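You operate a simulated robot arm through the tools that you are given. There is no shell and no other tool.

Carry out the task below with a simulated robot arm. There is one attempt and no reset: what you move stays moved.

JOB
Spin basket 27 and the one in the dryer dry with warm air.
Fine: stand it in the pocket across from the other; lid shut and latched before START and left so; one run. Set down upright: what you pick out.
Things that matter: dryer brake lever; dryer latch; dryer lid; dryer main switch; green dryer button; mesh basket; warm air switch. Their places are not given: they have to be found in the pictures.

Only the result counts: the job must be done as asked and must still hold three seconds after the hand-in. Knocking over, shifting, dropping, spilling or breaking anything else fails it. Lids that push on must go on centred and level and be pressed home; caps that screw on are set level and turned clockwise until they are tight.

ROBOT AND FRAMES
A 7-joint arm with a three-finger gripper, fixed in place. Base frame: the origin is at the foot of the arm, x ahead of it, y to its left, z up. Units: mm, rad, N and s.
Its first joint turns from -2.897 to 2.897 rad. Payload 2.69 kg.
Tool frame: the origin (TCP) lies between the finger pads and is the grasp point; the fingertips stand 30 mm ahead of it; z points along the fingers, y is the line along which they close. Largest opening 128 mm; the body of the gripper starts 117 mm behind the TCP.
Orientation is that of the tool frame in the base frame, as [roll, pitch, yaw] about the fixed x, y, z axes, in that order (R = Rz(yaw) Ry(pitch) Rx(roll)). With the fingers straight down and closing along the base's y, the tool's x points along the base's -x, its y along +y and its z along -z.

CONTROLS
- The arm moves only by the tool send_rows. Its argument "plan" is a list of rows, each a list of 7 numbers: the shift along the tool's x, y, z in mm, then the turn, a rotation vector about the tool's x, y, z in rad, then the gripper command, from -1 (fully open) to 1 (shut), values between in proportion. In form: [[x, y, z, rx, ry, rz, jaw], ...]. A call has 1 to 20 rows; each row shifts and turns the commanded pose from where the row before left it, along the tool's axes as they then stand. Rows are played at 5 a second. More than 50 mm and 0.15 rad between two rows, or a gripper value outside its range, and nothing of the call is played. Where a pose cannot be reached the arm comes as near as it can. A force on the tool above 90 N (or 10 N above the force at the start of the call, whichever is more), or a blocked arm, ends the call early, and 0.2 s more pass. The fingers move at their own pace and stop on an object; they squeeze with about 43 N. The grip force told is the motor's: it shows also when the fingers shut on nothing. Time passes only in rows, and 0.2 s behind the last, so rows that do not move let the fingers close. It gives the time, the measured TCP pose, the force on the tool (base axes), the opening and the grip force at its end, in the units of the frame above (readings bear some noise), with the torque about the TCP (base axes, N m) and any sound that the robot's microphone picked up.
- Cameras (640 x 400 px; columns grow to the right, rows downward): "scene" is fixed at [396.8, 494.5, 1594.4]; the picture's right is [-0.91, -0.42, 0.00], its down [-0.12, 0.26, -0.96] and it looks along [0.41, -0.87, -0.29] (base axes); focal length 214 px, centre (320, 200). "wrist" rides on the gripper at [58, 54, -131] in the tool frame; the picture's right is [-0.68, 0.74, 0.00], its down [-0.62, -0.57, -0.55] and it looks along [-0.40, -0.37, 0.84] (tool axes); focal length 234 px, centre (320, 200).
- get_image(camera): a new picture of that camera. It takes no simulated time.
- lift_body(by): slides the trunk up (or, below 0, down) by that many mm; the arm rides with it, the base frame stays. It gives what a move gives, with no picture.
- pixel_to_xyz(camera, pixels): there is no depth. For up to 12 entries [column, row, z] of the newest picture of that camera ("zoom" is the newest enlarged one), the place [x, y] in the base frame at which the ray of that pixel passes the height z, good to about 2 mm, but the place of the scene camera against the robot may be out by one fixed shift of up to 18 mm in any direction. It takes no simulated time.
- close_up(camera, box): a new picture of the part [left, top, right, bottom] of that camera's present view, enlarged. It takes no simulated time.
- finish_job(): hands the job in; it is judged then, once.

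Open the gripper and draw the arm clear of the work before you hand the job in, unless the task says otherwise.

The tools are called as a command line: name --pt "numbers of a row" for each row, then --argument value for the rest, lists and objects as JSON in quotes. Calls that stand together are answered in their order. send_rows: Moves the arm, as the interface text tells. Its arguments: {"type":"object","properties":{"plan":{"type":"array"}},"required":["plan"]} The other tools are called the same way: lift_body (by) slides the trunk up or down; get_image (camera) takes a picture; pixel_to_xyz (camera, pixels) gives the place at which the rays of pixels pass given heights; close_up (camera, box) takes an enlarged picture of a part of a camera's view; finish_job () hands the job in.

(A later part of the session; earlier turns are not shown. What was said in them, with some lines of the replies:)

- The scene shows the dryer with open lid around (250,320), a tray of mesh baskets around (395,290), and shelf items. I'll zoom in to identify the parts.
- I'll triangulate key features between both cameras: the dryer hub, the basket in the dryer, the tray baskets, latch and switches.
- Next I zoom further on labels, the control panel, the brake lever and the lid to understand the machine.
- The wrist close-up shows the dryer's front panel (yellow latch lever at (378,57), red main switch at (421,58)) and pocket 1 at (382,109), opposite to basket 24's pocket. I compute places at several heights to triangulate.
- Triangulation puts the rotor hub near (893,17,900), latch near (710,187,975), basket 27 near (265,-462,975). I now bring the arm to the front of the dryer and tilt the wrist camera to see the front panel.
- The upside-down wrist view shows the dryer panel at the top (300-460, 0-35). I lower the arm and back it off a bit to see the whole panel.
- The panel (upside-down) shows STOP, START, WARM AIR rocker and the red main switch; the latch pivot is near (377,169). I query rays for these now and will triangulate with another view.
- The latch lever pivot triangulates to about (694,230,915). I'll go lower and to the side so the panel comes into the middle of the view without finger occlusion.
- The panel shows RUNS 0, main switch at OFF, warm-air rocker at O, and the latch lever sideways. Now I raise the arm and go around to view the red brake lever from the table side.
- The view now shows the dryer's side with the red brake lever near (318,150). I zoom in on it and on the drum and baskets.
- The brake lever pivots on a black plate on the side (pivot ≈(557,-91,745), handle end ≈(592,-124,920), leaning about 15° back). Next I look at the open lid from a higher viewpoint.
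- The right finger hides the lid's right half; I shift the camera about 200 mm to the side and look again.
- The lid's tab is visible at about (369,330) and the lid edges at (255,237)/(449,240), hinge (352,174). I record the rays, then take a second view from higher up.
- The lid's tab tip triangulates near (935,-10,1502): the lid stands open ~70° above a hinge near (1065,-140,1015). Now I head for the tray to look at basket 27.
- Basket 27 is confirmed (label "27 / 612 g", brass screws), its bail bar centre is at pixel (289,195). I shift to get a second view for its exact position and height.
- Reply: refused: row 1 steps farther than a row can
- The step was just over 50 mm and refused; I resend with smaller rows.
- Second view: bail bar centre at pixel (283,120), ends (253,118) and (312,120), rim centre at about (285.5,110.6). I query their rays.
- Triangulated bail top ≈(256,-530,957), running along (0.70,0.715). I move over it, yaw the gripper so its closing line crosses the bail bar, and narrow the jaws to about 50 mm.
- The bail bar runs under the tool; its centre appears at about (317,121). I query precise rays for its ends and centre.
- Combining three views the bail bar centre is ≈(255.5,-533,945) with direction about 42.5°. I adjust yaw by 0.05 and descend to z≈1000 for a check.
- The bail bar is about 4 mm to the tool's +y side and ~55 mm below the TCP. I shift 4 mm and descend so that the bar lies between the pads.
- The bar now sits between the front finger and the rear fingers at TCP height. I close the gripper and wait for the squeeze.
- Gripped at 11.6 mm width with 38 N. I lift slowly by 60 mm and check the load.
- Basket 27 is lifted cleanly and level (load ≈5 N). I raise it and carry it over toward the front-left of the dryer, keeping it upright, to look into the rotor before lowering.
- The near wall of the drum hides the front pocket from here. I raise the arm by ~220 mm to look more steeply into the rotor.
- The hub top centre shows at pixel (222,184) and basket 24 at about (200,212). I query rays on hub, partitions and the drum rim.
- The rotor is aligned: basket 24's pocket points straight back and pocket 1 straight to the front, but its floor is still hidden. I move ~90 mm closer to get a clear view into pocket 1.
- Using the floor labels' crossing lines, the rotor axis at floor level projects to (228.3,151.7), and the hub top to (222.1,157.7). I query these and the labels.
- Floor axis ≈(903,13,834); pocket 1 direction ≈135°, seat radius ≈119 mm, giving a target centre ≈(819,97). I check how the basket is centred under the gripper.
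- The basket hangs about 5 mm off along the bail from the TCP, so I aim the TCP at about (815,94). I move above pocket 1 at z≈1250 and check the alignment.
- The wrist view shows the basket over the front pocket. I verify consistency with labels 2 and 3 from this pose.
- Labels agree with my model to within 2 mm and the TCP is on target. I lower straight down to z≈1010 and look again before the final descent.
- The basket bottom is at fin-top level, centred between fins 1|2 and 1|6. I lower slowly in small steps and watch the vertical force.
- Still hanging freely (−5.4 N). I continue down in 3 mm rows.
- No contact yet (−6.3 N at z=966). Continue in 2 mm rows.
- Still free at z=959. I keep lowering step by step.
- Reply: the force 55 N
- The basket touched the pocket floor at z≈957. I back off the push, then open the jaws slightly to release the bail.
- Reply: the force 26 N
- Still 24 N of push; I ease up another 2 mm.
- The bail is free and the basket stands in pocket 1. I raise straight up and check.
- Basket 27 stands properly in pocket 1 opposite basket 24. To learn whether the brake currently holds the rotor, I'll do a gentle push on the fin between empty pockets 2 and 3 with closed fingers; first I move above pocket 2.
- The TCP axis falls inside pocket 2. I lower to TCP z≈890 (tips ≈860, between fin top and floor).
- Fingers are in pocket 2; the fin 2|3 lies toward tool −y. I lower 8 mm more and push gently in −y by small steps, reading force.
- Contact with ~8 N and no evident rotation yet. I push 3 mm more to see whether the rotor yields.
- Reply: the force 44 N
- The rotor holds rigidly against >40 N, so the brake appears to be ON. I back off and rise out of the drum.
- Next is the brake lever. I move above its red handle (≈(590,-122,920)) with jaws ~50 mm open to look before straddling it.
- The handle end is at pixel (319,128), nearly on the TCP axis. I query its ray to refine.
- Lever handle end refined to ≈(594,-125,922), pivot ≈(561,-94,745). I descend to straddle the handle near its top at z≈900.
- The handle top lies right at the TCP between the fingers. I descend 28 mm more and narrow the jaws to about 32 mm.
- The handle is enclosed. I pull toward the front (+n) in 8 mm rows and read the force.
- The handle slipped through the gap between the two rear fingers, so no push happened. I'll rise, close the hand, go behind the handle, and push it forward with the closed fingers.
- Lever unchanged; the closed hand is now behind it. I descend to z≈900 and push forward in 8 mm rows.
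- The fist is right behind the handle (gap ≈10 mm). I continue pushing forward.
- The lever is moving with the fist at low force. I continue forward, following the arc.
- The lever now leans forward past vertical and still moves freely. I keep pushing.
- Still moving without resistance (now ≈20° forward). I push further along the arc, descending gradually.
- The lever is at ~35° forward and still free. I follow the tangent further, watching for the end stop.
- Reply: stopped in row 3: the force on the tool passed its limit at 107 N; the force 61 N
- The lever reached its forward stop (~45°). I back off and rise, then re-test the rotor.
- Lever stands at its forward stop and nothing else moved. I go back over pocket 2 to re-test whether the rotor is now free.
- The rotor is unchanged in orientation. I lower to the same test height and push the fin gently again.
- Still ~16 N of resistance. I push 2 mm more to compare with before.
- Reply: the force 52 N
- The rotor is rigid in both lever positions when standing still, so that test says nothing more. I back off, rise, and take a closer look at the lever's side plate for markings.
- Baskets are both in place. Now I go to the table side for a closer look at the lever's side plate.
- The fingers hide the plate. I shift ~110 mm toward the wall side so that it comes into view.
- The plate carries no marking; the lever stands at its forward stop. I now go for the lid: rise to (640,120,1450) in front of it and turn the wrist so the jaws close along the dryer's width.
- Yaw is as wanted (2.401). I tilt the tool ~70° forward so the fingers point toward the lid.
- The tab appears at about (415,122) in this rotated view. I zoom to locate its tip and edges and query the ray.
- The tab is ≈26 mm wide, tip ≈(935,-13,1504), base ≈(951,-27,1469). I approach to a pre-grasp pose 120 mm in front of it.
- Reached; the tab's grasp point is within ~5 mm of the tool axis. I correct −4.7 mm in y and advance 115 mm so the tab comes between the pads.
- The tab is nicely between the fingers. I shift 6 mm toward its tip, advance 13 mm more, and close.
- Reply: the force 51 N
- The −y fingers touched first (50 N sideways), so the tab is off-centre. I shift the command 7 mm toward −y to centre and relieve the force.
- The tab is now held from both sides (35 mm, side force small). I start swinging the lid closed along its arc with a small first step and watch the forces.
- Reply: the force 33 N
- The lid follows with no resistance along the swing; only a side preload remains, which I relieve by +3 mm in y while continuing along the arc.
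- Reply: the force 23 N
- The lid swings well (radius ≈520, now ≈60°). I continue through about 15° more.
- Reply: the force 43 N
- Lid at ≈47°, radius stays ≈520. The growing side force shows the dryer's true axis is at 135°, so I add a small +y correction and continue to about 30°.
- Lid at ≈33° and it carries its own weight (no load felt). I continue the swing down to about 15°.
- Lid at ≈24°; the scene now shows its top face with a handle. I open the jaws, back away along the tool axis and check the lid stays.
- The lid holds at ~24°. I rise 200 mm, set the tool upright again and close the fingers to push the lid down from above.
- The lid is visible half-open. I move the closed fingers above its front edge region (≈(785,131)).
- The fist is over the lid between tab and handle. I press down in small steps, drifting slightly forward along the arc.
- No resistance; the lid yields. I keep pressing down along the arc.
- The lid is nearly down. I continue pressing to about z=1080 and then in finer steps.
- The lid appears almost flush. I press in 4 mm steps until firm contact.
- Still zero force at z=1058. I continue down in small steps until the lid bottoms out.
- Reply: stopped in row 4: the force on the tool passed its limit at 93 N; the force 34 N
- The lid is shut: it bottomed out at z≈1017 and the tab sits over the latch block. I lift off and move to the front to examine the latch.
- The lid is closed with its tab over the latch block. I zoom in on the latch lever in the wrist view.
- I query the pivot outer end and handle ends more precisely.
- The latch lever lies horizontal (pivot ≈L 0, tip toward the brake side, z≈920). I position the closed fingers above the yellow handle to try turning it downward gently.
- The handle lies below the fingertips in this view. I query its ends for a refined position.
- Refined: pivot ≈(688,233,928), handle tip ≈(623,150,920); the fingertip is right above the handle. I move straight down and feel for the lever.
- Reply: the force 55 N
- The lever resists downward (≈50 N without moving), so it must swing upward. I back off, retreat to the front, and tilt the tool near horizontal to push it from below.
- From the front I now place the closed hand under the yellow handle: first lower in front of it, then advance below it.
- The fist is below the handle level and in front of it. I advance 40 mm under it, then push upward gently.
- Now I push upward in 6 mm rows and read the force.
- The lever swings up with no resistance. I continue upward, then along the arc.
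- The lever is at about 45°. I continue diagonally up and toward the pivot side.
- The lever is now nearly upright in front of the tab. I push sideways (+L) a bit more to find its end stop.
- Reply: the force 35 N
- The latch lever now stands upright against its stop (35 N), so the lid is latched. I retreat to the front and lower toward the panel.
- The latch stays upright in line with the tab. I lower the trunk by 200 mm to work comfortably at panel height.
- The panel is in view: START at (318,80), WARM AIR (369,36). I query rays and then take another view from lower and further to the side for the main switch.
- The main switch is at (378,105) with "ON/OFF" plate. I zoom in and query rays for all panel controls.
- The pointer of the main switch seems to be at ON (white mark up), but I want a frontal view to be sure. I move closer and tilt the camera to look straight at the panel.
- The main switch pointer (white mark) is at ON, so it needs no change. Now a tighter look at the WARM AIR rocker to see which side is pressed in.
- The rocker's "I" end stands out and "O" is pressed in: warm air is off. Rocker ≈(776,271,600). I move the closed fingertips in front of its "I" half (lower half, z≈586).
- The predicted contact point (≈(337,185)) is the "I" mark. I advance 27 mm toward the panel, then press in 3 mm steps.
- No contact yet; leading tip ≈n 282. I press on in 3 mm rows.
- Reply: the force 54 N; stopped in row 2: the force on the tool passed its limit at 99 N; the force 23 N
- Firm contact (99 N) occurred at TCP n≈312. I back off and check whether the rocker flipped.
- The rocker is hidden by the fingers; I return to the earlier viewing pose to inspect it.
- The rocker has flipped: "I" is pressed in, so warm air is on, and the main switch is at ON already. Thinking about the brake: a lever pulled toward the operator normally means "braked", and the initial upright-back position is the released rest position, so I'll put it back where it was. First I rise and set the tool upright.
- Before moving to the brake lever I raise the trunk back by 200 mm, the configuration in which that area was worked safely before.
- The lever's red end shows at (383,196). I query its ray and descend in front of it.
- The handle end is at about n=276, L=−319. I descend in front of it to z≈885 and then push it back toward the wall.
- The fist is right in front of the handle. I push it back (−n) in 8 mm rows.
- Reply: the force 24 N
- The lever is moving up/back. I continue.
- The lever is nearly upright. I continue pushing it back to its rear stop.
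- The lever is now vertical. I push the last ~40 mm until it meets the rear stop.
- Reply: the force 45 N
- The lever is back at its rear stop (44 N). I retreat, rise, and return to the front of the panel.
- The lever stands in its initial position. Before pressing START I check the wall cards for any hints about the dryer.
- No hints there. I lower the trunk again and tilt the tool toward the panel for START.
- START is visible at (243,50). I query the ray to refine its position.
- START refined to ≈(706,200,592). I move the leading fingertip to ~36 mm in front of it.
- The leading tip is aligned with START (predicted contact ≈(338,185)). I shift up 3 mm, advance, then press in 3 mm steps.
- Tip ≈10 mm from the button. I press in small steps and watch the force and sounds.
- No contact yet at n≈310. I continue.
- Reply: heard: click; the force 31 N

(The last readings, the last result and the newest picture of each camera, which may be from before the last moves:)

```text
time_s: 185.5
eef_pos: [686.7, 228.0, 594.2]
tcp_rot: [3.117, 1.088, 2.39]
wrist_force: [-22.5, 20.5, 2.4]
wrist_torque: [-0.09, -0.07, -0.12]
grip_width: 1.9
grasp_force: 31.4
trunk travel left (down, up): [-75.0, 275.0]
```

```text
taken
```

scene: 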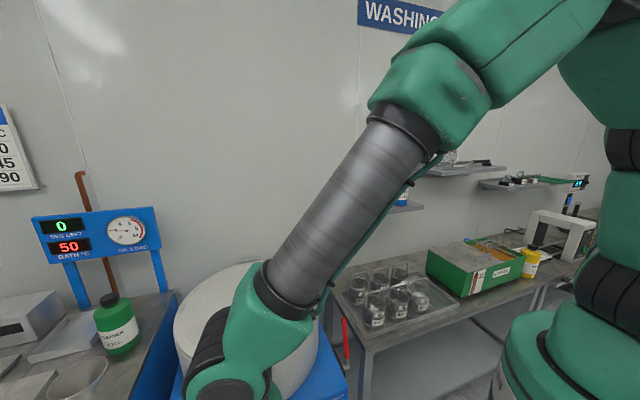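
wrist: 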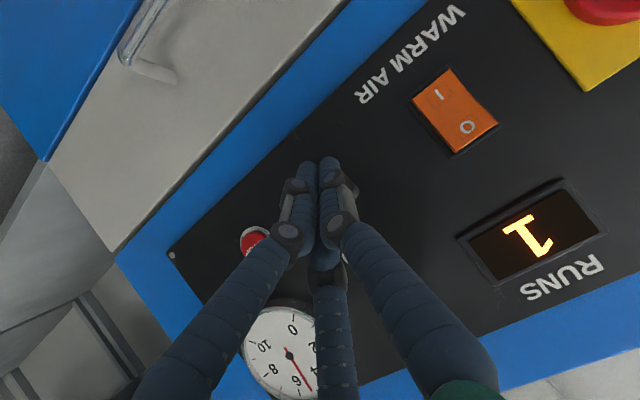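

START clicked: RUNS shows 1 and the RPM needle has risen — the dryer is running. I back off straight away from the panel.

send_rows --pt "2.8 0.3 -5.3 0 0 0 1" --pt "9.2 1 -17.8 0 0 0 1" --pt "18.4 2 -35.6 0 0 0 1" --pt "18.4 2 -35.6 0 0 0 1" --pt "0 0 0 0 0 0 1"

get_image --camera "wrist"

get_image --camera "scene"

```text
time_s: 186.7
eef_pos: [614.5, 302.2, 595.0]
tcp_rot: [3.117, 1.087, 2.386]
wrist_force: [0.4, -0.5, -0.6]
wrist_torque: [0.02, 0.0, 0.01]
grip_width: 1.9
grasp_force: 32.1
trunk travel left (down, up): [-75.0, 275.0]
```

```text
taken
```

wrist: 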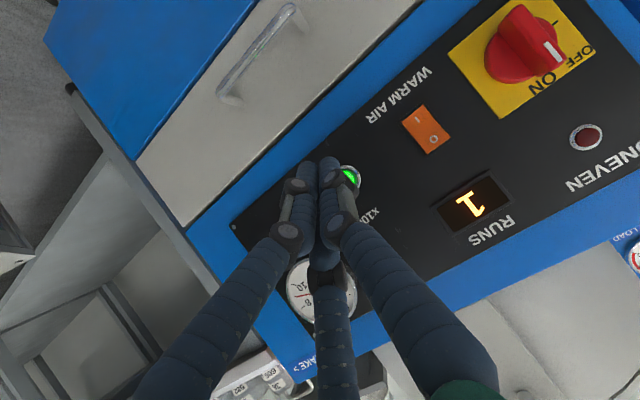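

```text
taken
```

scene: 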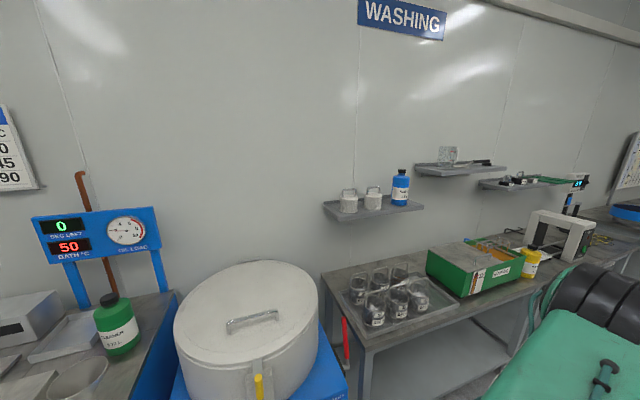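

START is lit green, UNEVEN is dark. I withdraw the arm to the viewing position and monitor the run.

send_rows --pt "-28.9 4 -29.5 0 0 0 1" --pt "-28.9 4 -29.5 0 0 0 1" --pt "-28.9 4 -29.5 0 0 0 1" --pt "-28.9 4 -29.5 0 0 0 1" --pt "-28.9 4 -29.5 0 0 0 1" --pt "-28.9 4 -29.5 0 0 0 1" --pt "-28.9 4 -29.5 0 0 0 1" --pt "0 0 0 0 0 0 0" --pt "0 0 0 0 0 0 -1"

get_image --camera "wrist"

close_up --camera "wrist" --box '[150, 0, 420, 200]'

```text
time_s: 188.7
eef_pos: [561.8, 380.4, 871.0]
tcp_rot: [3.115, 1.088, 2.387]
wrist_force: [0.1, 0.2, 0.4]
wrist_torque: [-0.02, 0.03, 0.03]
grip_width: 127.6
grasp_force: 0.2
trunk travel left (down, up): [-75.0, 275.0]
```

```text
taken
```

wrist: 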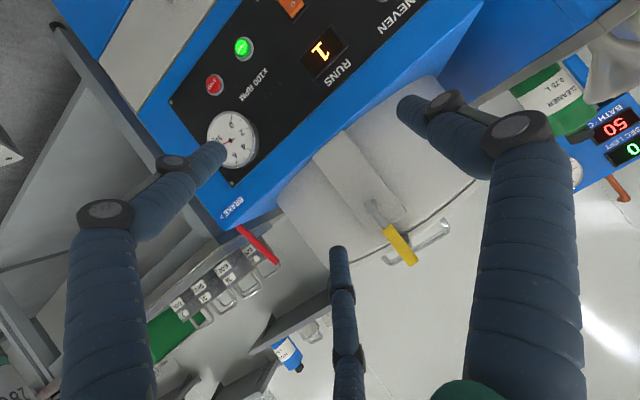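

```text
2.00 times, centred on (285, 100) of wrist
```

zoom: 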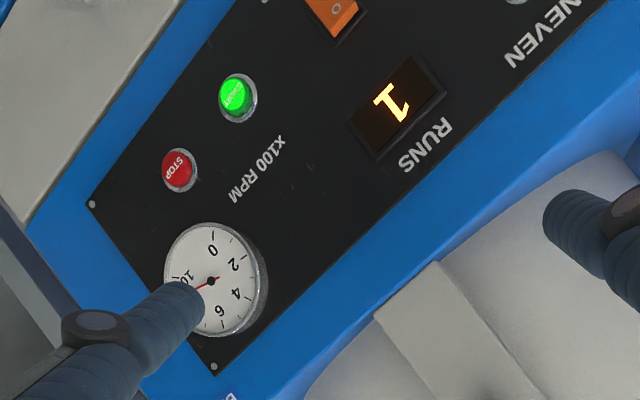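

The run is on (START lit, needle ≈9×100 RPM). I wait with idle rows and watch for the end of the run.

send_rows --pt "0 0 0 0 0 0 -1" --pt "0 0 0 0 0 0 -1" --pt "0 0 0 0 0 0 -1" --pt "0 0 0 0 0 0 -1" --pt "0 0 0 0 0 0 -1" --pt "0 0 0 0 0 0 -1" --pt "0 0 0 0 0 0 -1" --pt "0 0 0 0 0 0 -1" --pt "0 0 0 0 0 0 -1" --pt "0 0 0 0 0 0 -1" --pt "0 0 0 0 0 0 -1" --pt "0 0 0 0 0 0 -1" --pt "0 0 0 0 0 0 -1" --pt "0 0 0 0 0 0 -1" --pt "0 0 0 0 0 0 -1" --pt "0 0 0 0 0 0 -1" --pt "0 0 0 0 0 0 -1" --pt "0 0 0 0 0 0 -1" --pt "0 0 0 0 0 0 -1" --pt "0 0 0 0 0 0 -1"

send_rows --pt "0 0 0 0 0 0 -1" --pt "0 0 0 0 0 0 -1" --pt "0 0 0 0 0 0 -1" --pt "0 0 0 0 0 0 -1" --pt "0 0 0 0 0 0 -1" --pt "0 0 0 0 0 0 -1" --pt "0 0 0 0 0 0 -1" --pt "0 0 0 0 0 0 -1" --pt "0 0 0 0 0 0 -1" --pt "0 0 0 0 0 0 -1" --pt "0 0 0 0 0 0 -1" --pt "0 0 0 0 0 0 -1" --pt "0 0 0 0 0 0 -1" --pt "0 0 0 0 0 0 -1" --pt "0 0 0 0 0 0 -1" --pt "0 0 0 0 0 0 -1" --pt "0 0 0 0 0 0 -1" --pt "0 0 0 0 0 0 -1" --pt "0 0 0 0 0 0 -1" --pt "0 0 0 0 0 0 -1"

close_up --camera "wrist" --box '[150, 0, 420, 200]'

```text
time_s: 192.9
eef_pos: [561.5, 380.8, 870.9]
tcp_rot: [3.116, 1.09, 2.388]
wrist_force: [0.0, 0.3, 0.3]
wrist_torque: [0.02, -0.01, 0.01]
grip_width: 127.7
grasp_force: 0.0
trunk travel left (down, up): [-75.0, 275.0]
```

```text
time_s: 197.1
eef_pos: [562.1, 380.3, 871.6]
tcp_rot: [3.118, 1.087, 2.389]
wrist_force: [0.3, 0.2, -0.2]
wrist_torque: [-0.02, 0.01, 0.05]
grip_width: 128.0
grasp_force: 0.1
trunk travel left (down, up): [-75.0, 275.0]
```

```text
2.00 times, centred on (285, 100) of wrist
```

zoom: 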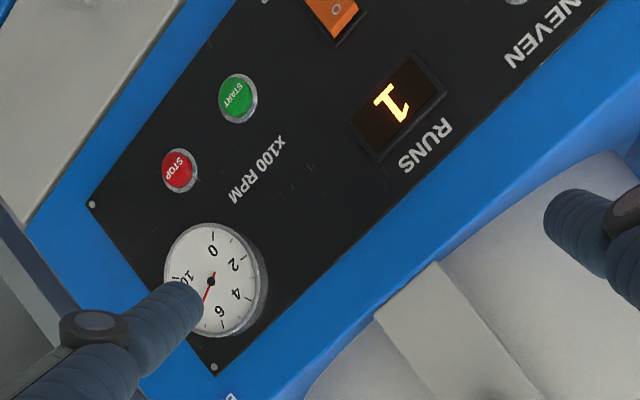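

The START lamp has gone out and the needle is falling: the run has ended and the rotor coasts down. I check the whole panel incl. the UNEVEN lamp and wait for standstill.

close_up --camera "wrist" --box '[280, 0, 440, 100]'

send_rows --pt "0 0 0 0 0 0 -1" --pt "0 0 0 0 0 0 -1" --pt "0 0 0 0 0 0 -1" --pt "0 0 0 0 0 0 -1" --pt "0 0 0 0 0 0 -1" --pt "0 0 0 0 0 0 -1" --pt "0 0 0 0 0 0 -1" --pt "0 0 0 0 0 0 -1" --pt "0 0 0 0 0 0 -1" --pt "0 0 0 0 0 0 -1" --pt "0 0 0 0 0 0 -1" --pt "0 0 0 0 0 0 -1" --pt "0 0 0 0 0 0 -1" --pt "0 0 0 0 0 0 -1" --pt "0 0 0 0 0 0 -1" --pt "0 0 0 0 0 0 -1" --pt "0 0 0 0 0 0 -1" --pt "0 0 0 0 0 0 -1" --pt "0 0 0 0 0 0 -1" --pt "0 0 0 0 0 0 -1"

close_up --camera "wrist" --box '[150, 0, 420, 200]'

```text
4.00 times, centred on (360, 50) of wrist
```

zoom: 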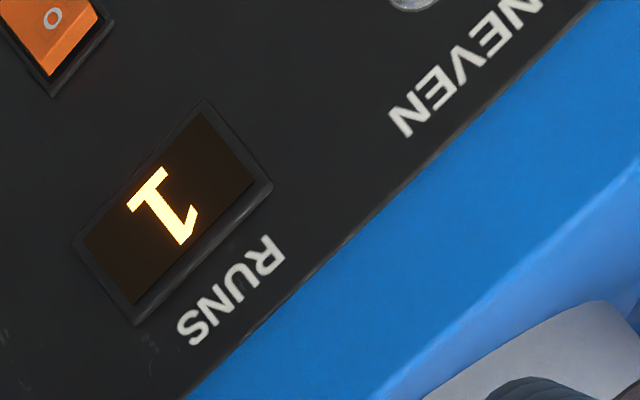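

```text
time_s: 201.3
eef_pos: [563.3, 381.2, 872.8]
tcp_rot: [3.116, 1.086, 2.388]
wrist_force: [0.4, -0.1, -0.3]
wrist_torque: [-0.02, 0.01, 0.0]
grip_width: 128.1
grasp_force: 0.1
trunk travel left (down, up): [-75.0, 275.0]
```

```text
2.00 times, centred on (285, 100) of wrist
```

zoom: 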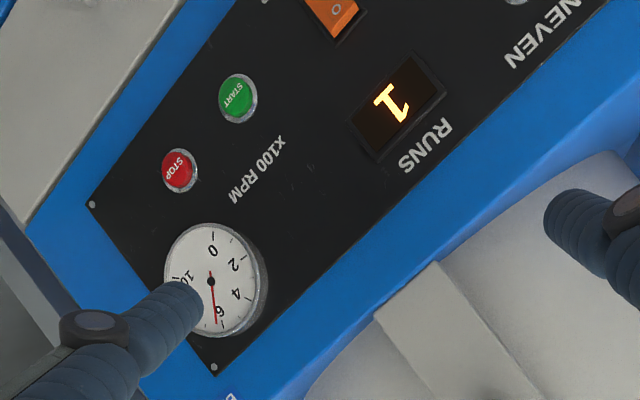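

The needle is at 6 and still falling as the rotor coasts. I draw the arm further clear and keep waiting for standstill.

send_rows --pt "0 0 -30 0 0 0 -1" --pt "0 0 -30 0 0 0 -1" --pt "0 0 0 0 0 0 -1" --pt "0 0 0 0 0 0 -1" --pt "0 0 0 0 0 0 -1" --pt "0 0 0 0 0 0 -1" --pt "0 0 0 0 0 0 -1" --pt "0 0 0 0 0 0 -1" --pt "0 0 0 0 0 0 -1" --pt "0 0 0 0 0 0 -1" --pt "0 0 0 0 0 0 -1" --pt "0 0 0 0 0 0 -1" --pt "0 0 0 0 0 0 -1" --pt "0 0 0 0 0 0 -1" --pt "0 0 0 0 0 0 -1" --pt "0 0 0 0 0 0 -1" --pt "0 0 0 0 0 0 -1" --pt "0 0 0 0 0 0 -1" --pt "0 0 0 0 0 0 -1" --pt "0 0 0 0 0 0 -1"

send_rows --pt "0 0 0 0 0 0 -1" --pt "0 0 0 0 0 0 -1" --pt "0 0 0 0 0 0 -1" --pt "0 0 0 0 0 0 -1" --pt "0 0 0 0 0 0 -1" --pt "0 0 0 0 0 0 -1" --pt "0 0 0 0 0 0 -1" --pt "0 0 0 0 0 0 -1" --pt "0 0 0 0 0 0 -1" --pt "0 0 0 0 0 0 -1" --pt "0 0 0 0 0 0 -1" --pt "0 0 0 0 0 0 -1" --pt "0 0 0 0 0 0 -1" --pt "0 0 0 0 0 0 -1" --pt "0 0 0 0 0 0 -1" --pt "0 0 0 0 0 0 -1" --pt "0 0 0 0 0 0 -1" --pt "0 0 0 0 0 0 -1" --pt "0 0 0 0 0 0 -1" --pt "0 0 0 0 0 0 -1"

get_image --camera "wrist"

close_up --camera "wrist" --box '[170, 20, 430, 200]'

```text
time_s: 205.5
eef_pos: [523.2, 416.2, 897.3]
tcp_rot: [3.116, 1.087, 2.386]
wrist_force: [-0.7, -0.2, -0.1]
wrist_torque: [0.0, 0.03, 0.01]
grip_width: 128.3
grasp_force: 0.0
trunk travel left (down, up): [-75.0, 275.0]
```

```text
time_s: 209.7
eef_pos: [522.9, 416.4, 899.0]
tcp_rot: [3.119, 1.088, 2.387]
wrist_force: [-0.9, 0.2, 0.0]
wrist_torque: [-0.01, -0.03, -0.03]
grip_width: 128.1
grasp_force: 0.1
trunk travel left (down, up): [-75.0, 275.0]
```

```text
taken
```

wrist: 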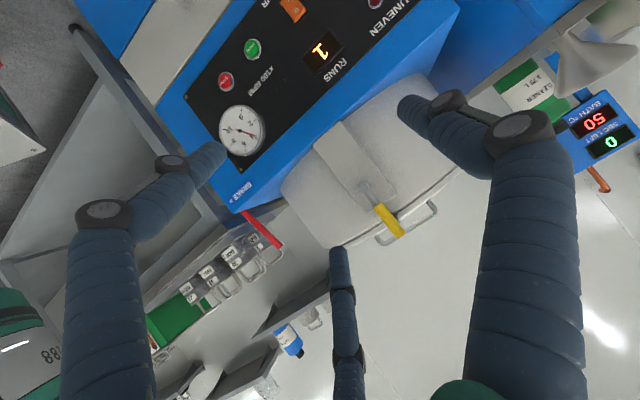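

```text
2.22 times, centred on (300, 110) of wrist
```

zoom: 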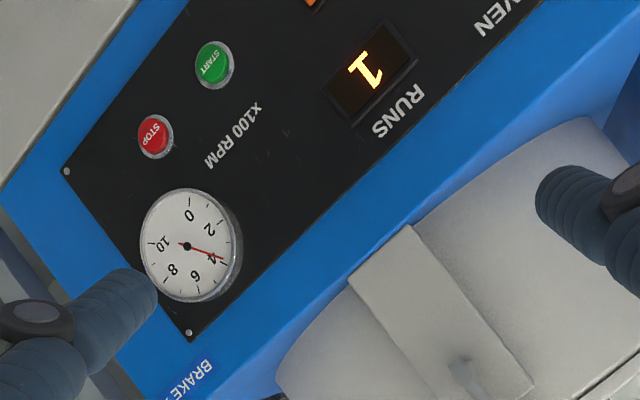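

Needle at about 4, UNEVEN lamp unlit. I continue waiting for the rotor to run down.

send_rows --pt "0 0 0 0 0 0 -1" --pt "0 0 0 0 0 0 -1" --pt "0 0 0 0 0 0 -1" --pt "0 0 0 0 0 0 -1" --pt "0 0 0 0 0 0 -1" --pt "0 0 0 0 0 0 -1" --pt "0 0 0 0 0 0 -1" --pt "0 0 0 0 0 0 -1" --pt "0 0 0 0 0 0 -1" --pt "0 0 0 0 0 0 -1" --pt "0 0 0 0 0 0 -1" --pt "0 0 0 0 0 0 -1" --pt "0 0 0 0 0 0 -1" --pt "0 0 0 0 0 0 -1" --pt "0 0 0 0 0 0 -1" --pt "0 0 0 0 0 0 -1" --pt "0 0 0 0 0 0 -1" --pt "0 0 0 0 0 0 -1" --pt "0 0 0 0 0 0 -1" --pt "0 0 0 0 0 0 -1"

send_rows --pt "0 0 0 0 0 0 -1" --pt "0 0 0 0 0 0 -1" --pt "0 0 0 0 0 0 -1" --pt "0 0 0 0 0 0 -1" --pt "0 0 0 0 0 0 -1" --pt "0 0 0 0 0 0 -1" --pt "0 0 0 0 0 0 -1" --pt "0 0 0 0 0 0 -1" --pt "0 0 0 0 0 0 -1" --pt "0 0 0 0 0 0 -1" --pt "0 0 0 0 0 0 -1" --pt "0 0 0 0 0 0 -1" --pt "0 0 0 0 0 0 -1" --pt "0 0 0 0 0 0 -1" --pt "0 0 0 0 0 0 -1" --pt "0 0 0 0 0 0 -1" --pt "0 0 0 0 0 0 -1" --pt "0 0 0 0 0 0 -1" --pt "0 0 0 0 0 0 -1" --pt "0 0 0 0 0 0 -1"

send_rows --pt "0 0 0 0 0 0 -1" --pt "0 0 0 0 0 0 -1" --pt "0 0 0 0 0 0 -1" --pt "0 0 0 0 0 0 -1" --pt "0 0 0 0 0 0 -1" --pt "0 0 0 0 0 0 -1" --pt "0 0 0 0 0 0 -1" --pt "0 0 0 0 0 0 -1" --pt "0 0 0 0 0 0 -1" --pt "0 0 0 0 0 0 -1" --pt "0 0 0 0 0 0 -1" --pt "0 0 0 0 0 0 -1" --pt "0 0 0 0 0 0 -1" --pt "0 0 0 0 0 0 -1" --pt "0 0 0 0 0 0 -1" --pt "0 0 0 0 0 0 -1" --pt "0 0 0 0 0 0 -1" --pt "0 0 0 0 0 0 -1" --pt "0 0 0 0 0 0 -1" --pt "0 0 0 0 0 0 -1"

close_up --camera "wrist" --box '[170, 20, 430, 200]'

```text
time_s: 213.9
eef_pos: [523.1, 416.0, 899.4]
tcp_rot: [3.117, 1.087, 2.389]
wrist_force: [0.5, -0.8, -0.1]
wrist_torque: [-0.01, -0.02, -0.01]
grip_width: 128.4
grasp_force: 0.1
trunk travel left (down, up): [-75.0, 275.0]
```

```text
time_s: 218.1
eef_pos: [522.8, 416.3, 898.7]
tcp_rot: [3.117, 1.087, 2.387]
wrist_force: [0.6, -0.5, 0.4]
wrist_torque: [-0.02, -0.02, -0.01]
grip_width: 127.9
grasp_force: 0.1
trunk travel left (down, up): [-75.0, 275.0]
```

```text
time_s: 222.3
eef_pos: [522.1, 415.3, 898.4]
tcp_rot: [3.118, 1.088, 2.388]
wrist_force: [0.3, -0.6, 0.0]
wrist_torque: [-0.01, 0.0, 0.03]
grip_width: 128.1
grasp_force: 0.1
trunk travel left (down, up): [-75.0, 275.0]
```

```text
2.22 times, centred on (300, 110) of wrist
```

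zoom: 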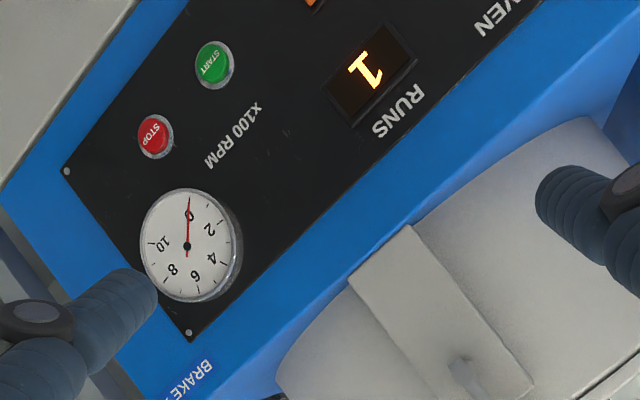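

The needle is at 0, RUNS shows 1. I take a final overall look before handing in.

get_image --camera "scene"

close_up --camera "scene" --box '[160, 240, 480, 400]'

close_up --camera "wrist" --box '[260, 0, 420, 60]'

```text
taken
```

scene: 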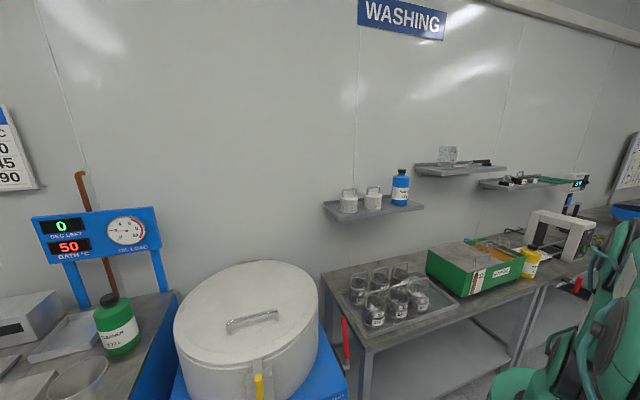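

```text
2.00 times, centred on (320, 320) of scene
```

zoom: 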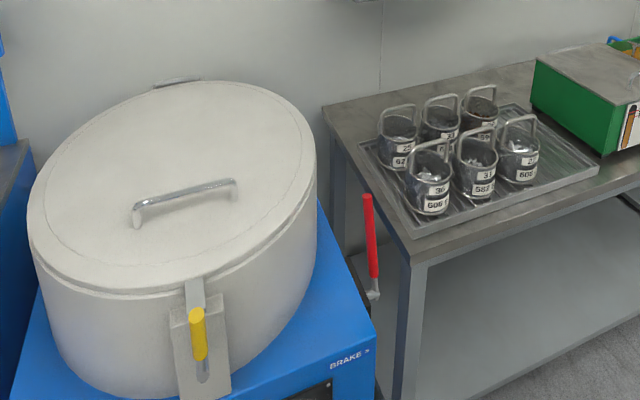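

```text
4.00 times, centred on (340, 30) of wrist
```

zoom: 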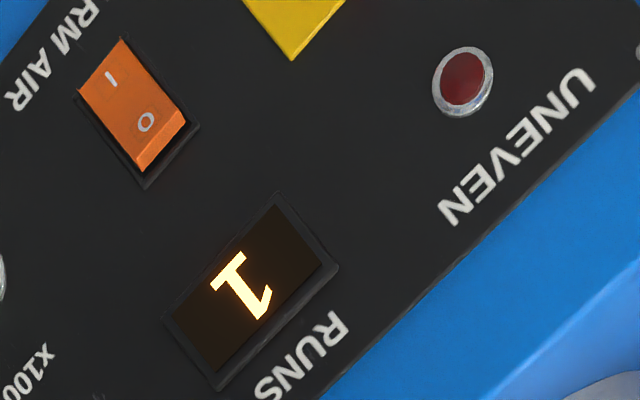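

Everything is as asked: lid shut, latch lever upright, warm air at I, RUNS 1, UNEVEN unlit, rotor at rest, tray baskets undisturbed, gripper open and clear. I hand the job in.

finish_job

```text
The job is handed in.
```

Baskets 27 and 24 have been spun with warm air in one run, and the job is handed in.

- **Baskets:** 27 stands upright in pocket 1, directly across from 24 in pocket 4. The rest of the tray was not disturbed.
- **Lid:** it was shut and latched before START and has stayed that way.
- **Run:** RUNS reads 1, the UNEVEN lamp stayed dark, and the rotor has come to rest.
- **Switches:** warm air is at I. The main switch was already at ON, so I left it alone.
- **Brake lever:** nothing on the machine showed which position was released. I pulled the lever forward, then judged its original upright position to be the released one and returned it there before START. The dryer ran up normally, which bears that out.

To test the brake I also pushed on an empty rotor fin, with up to about 50 N. The rotor did not move in either lever position, so that test told me nothing about the brake.
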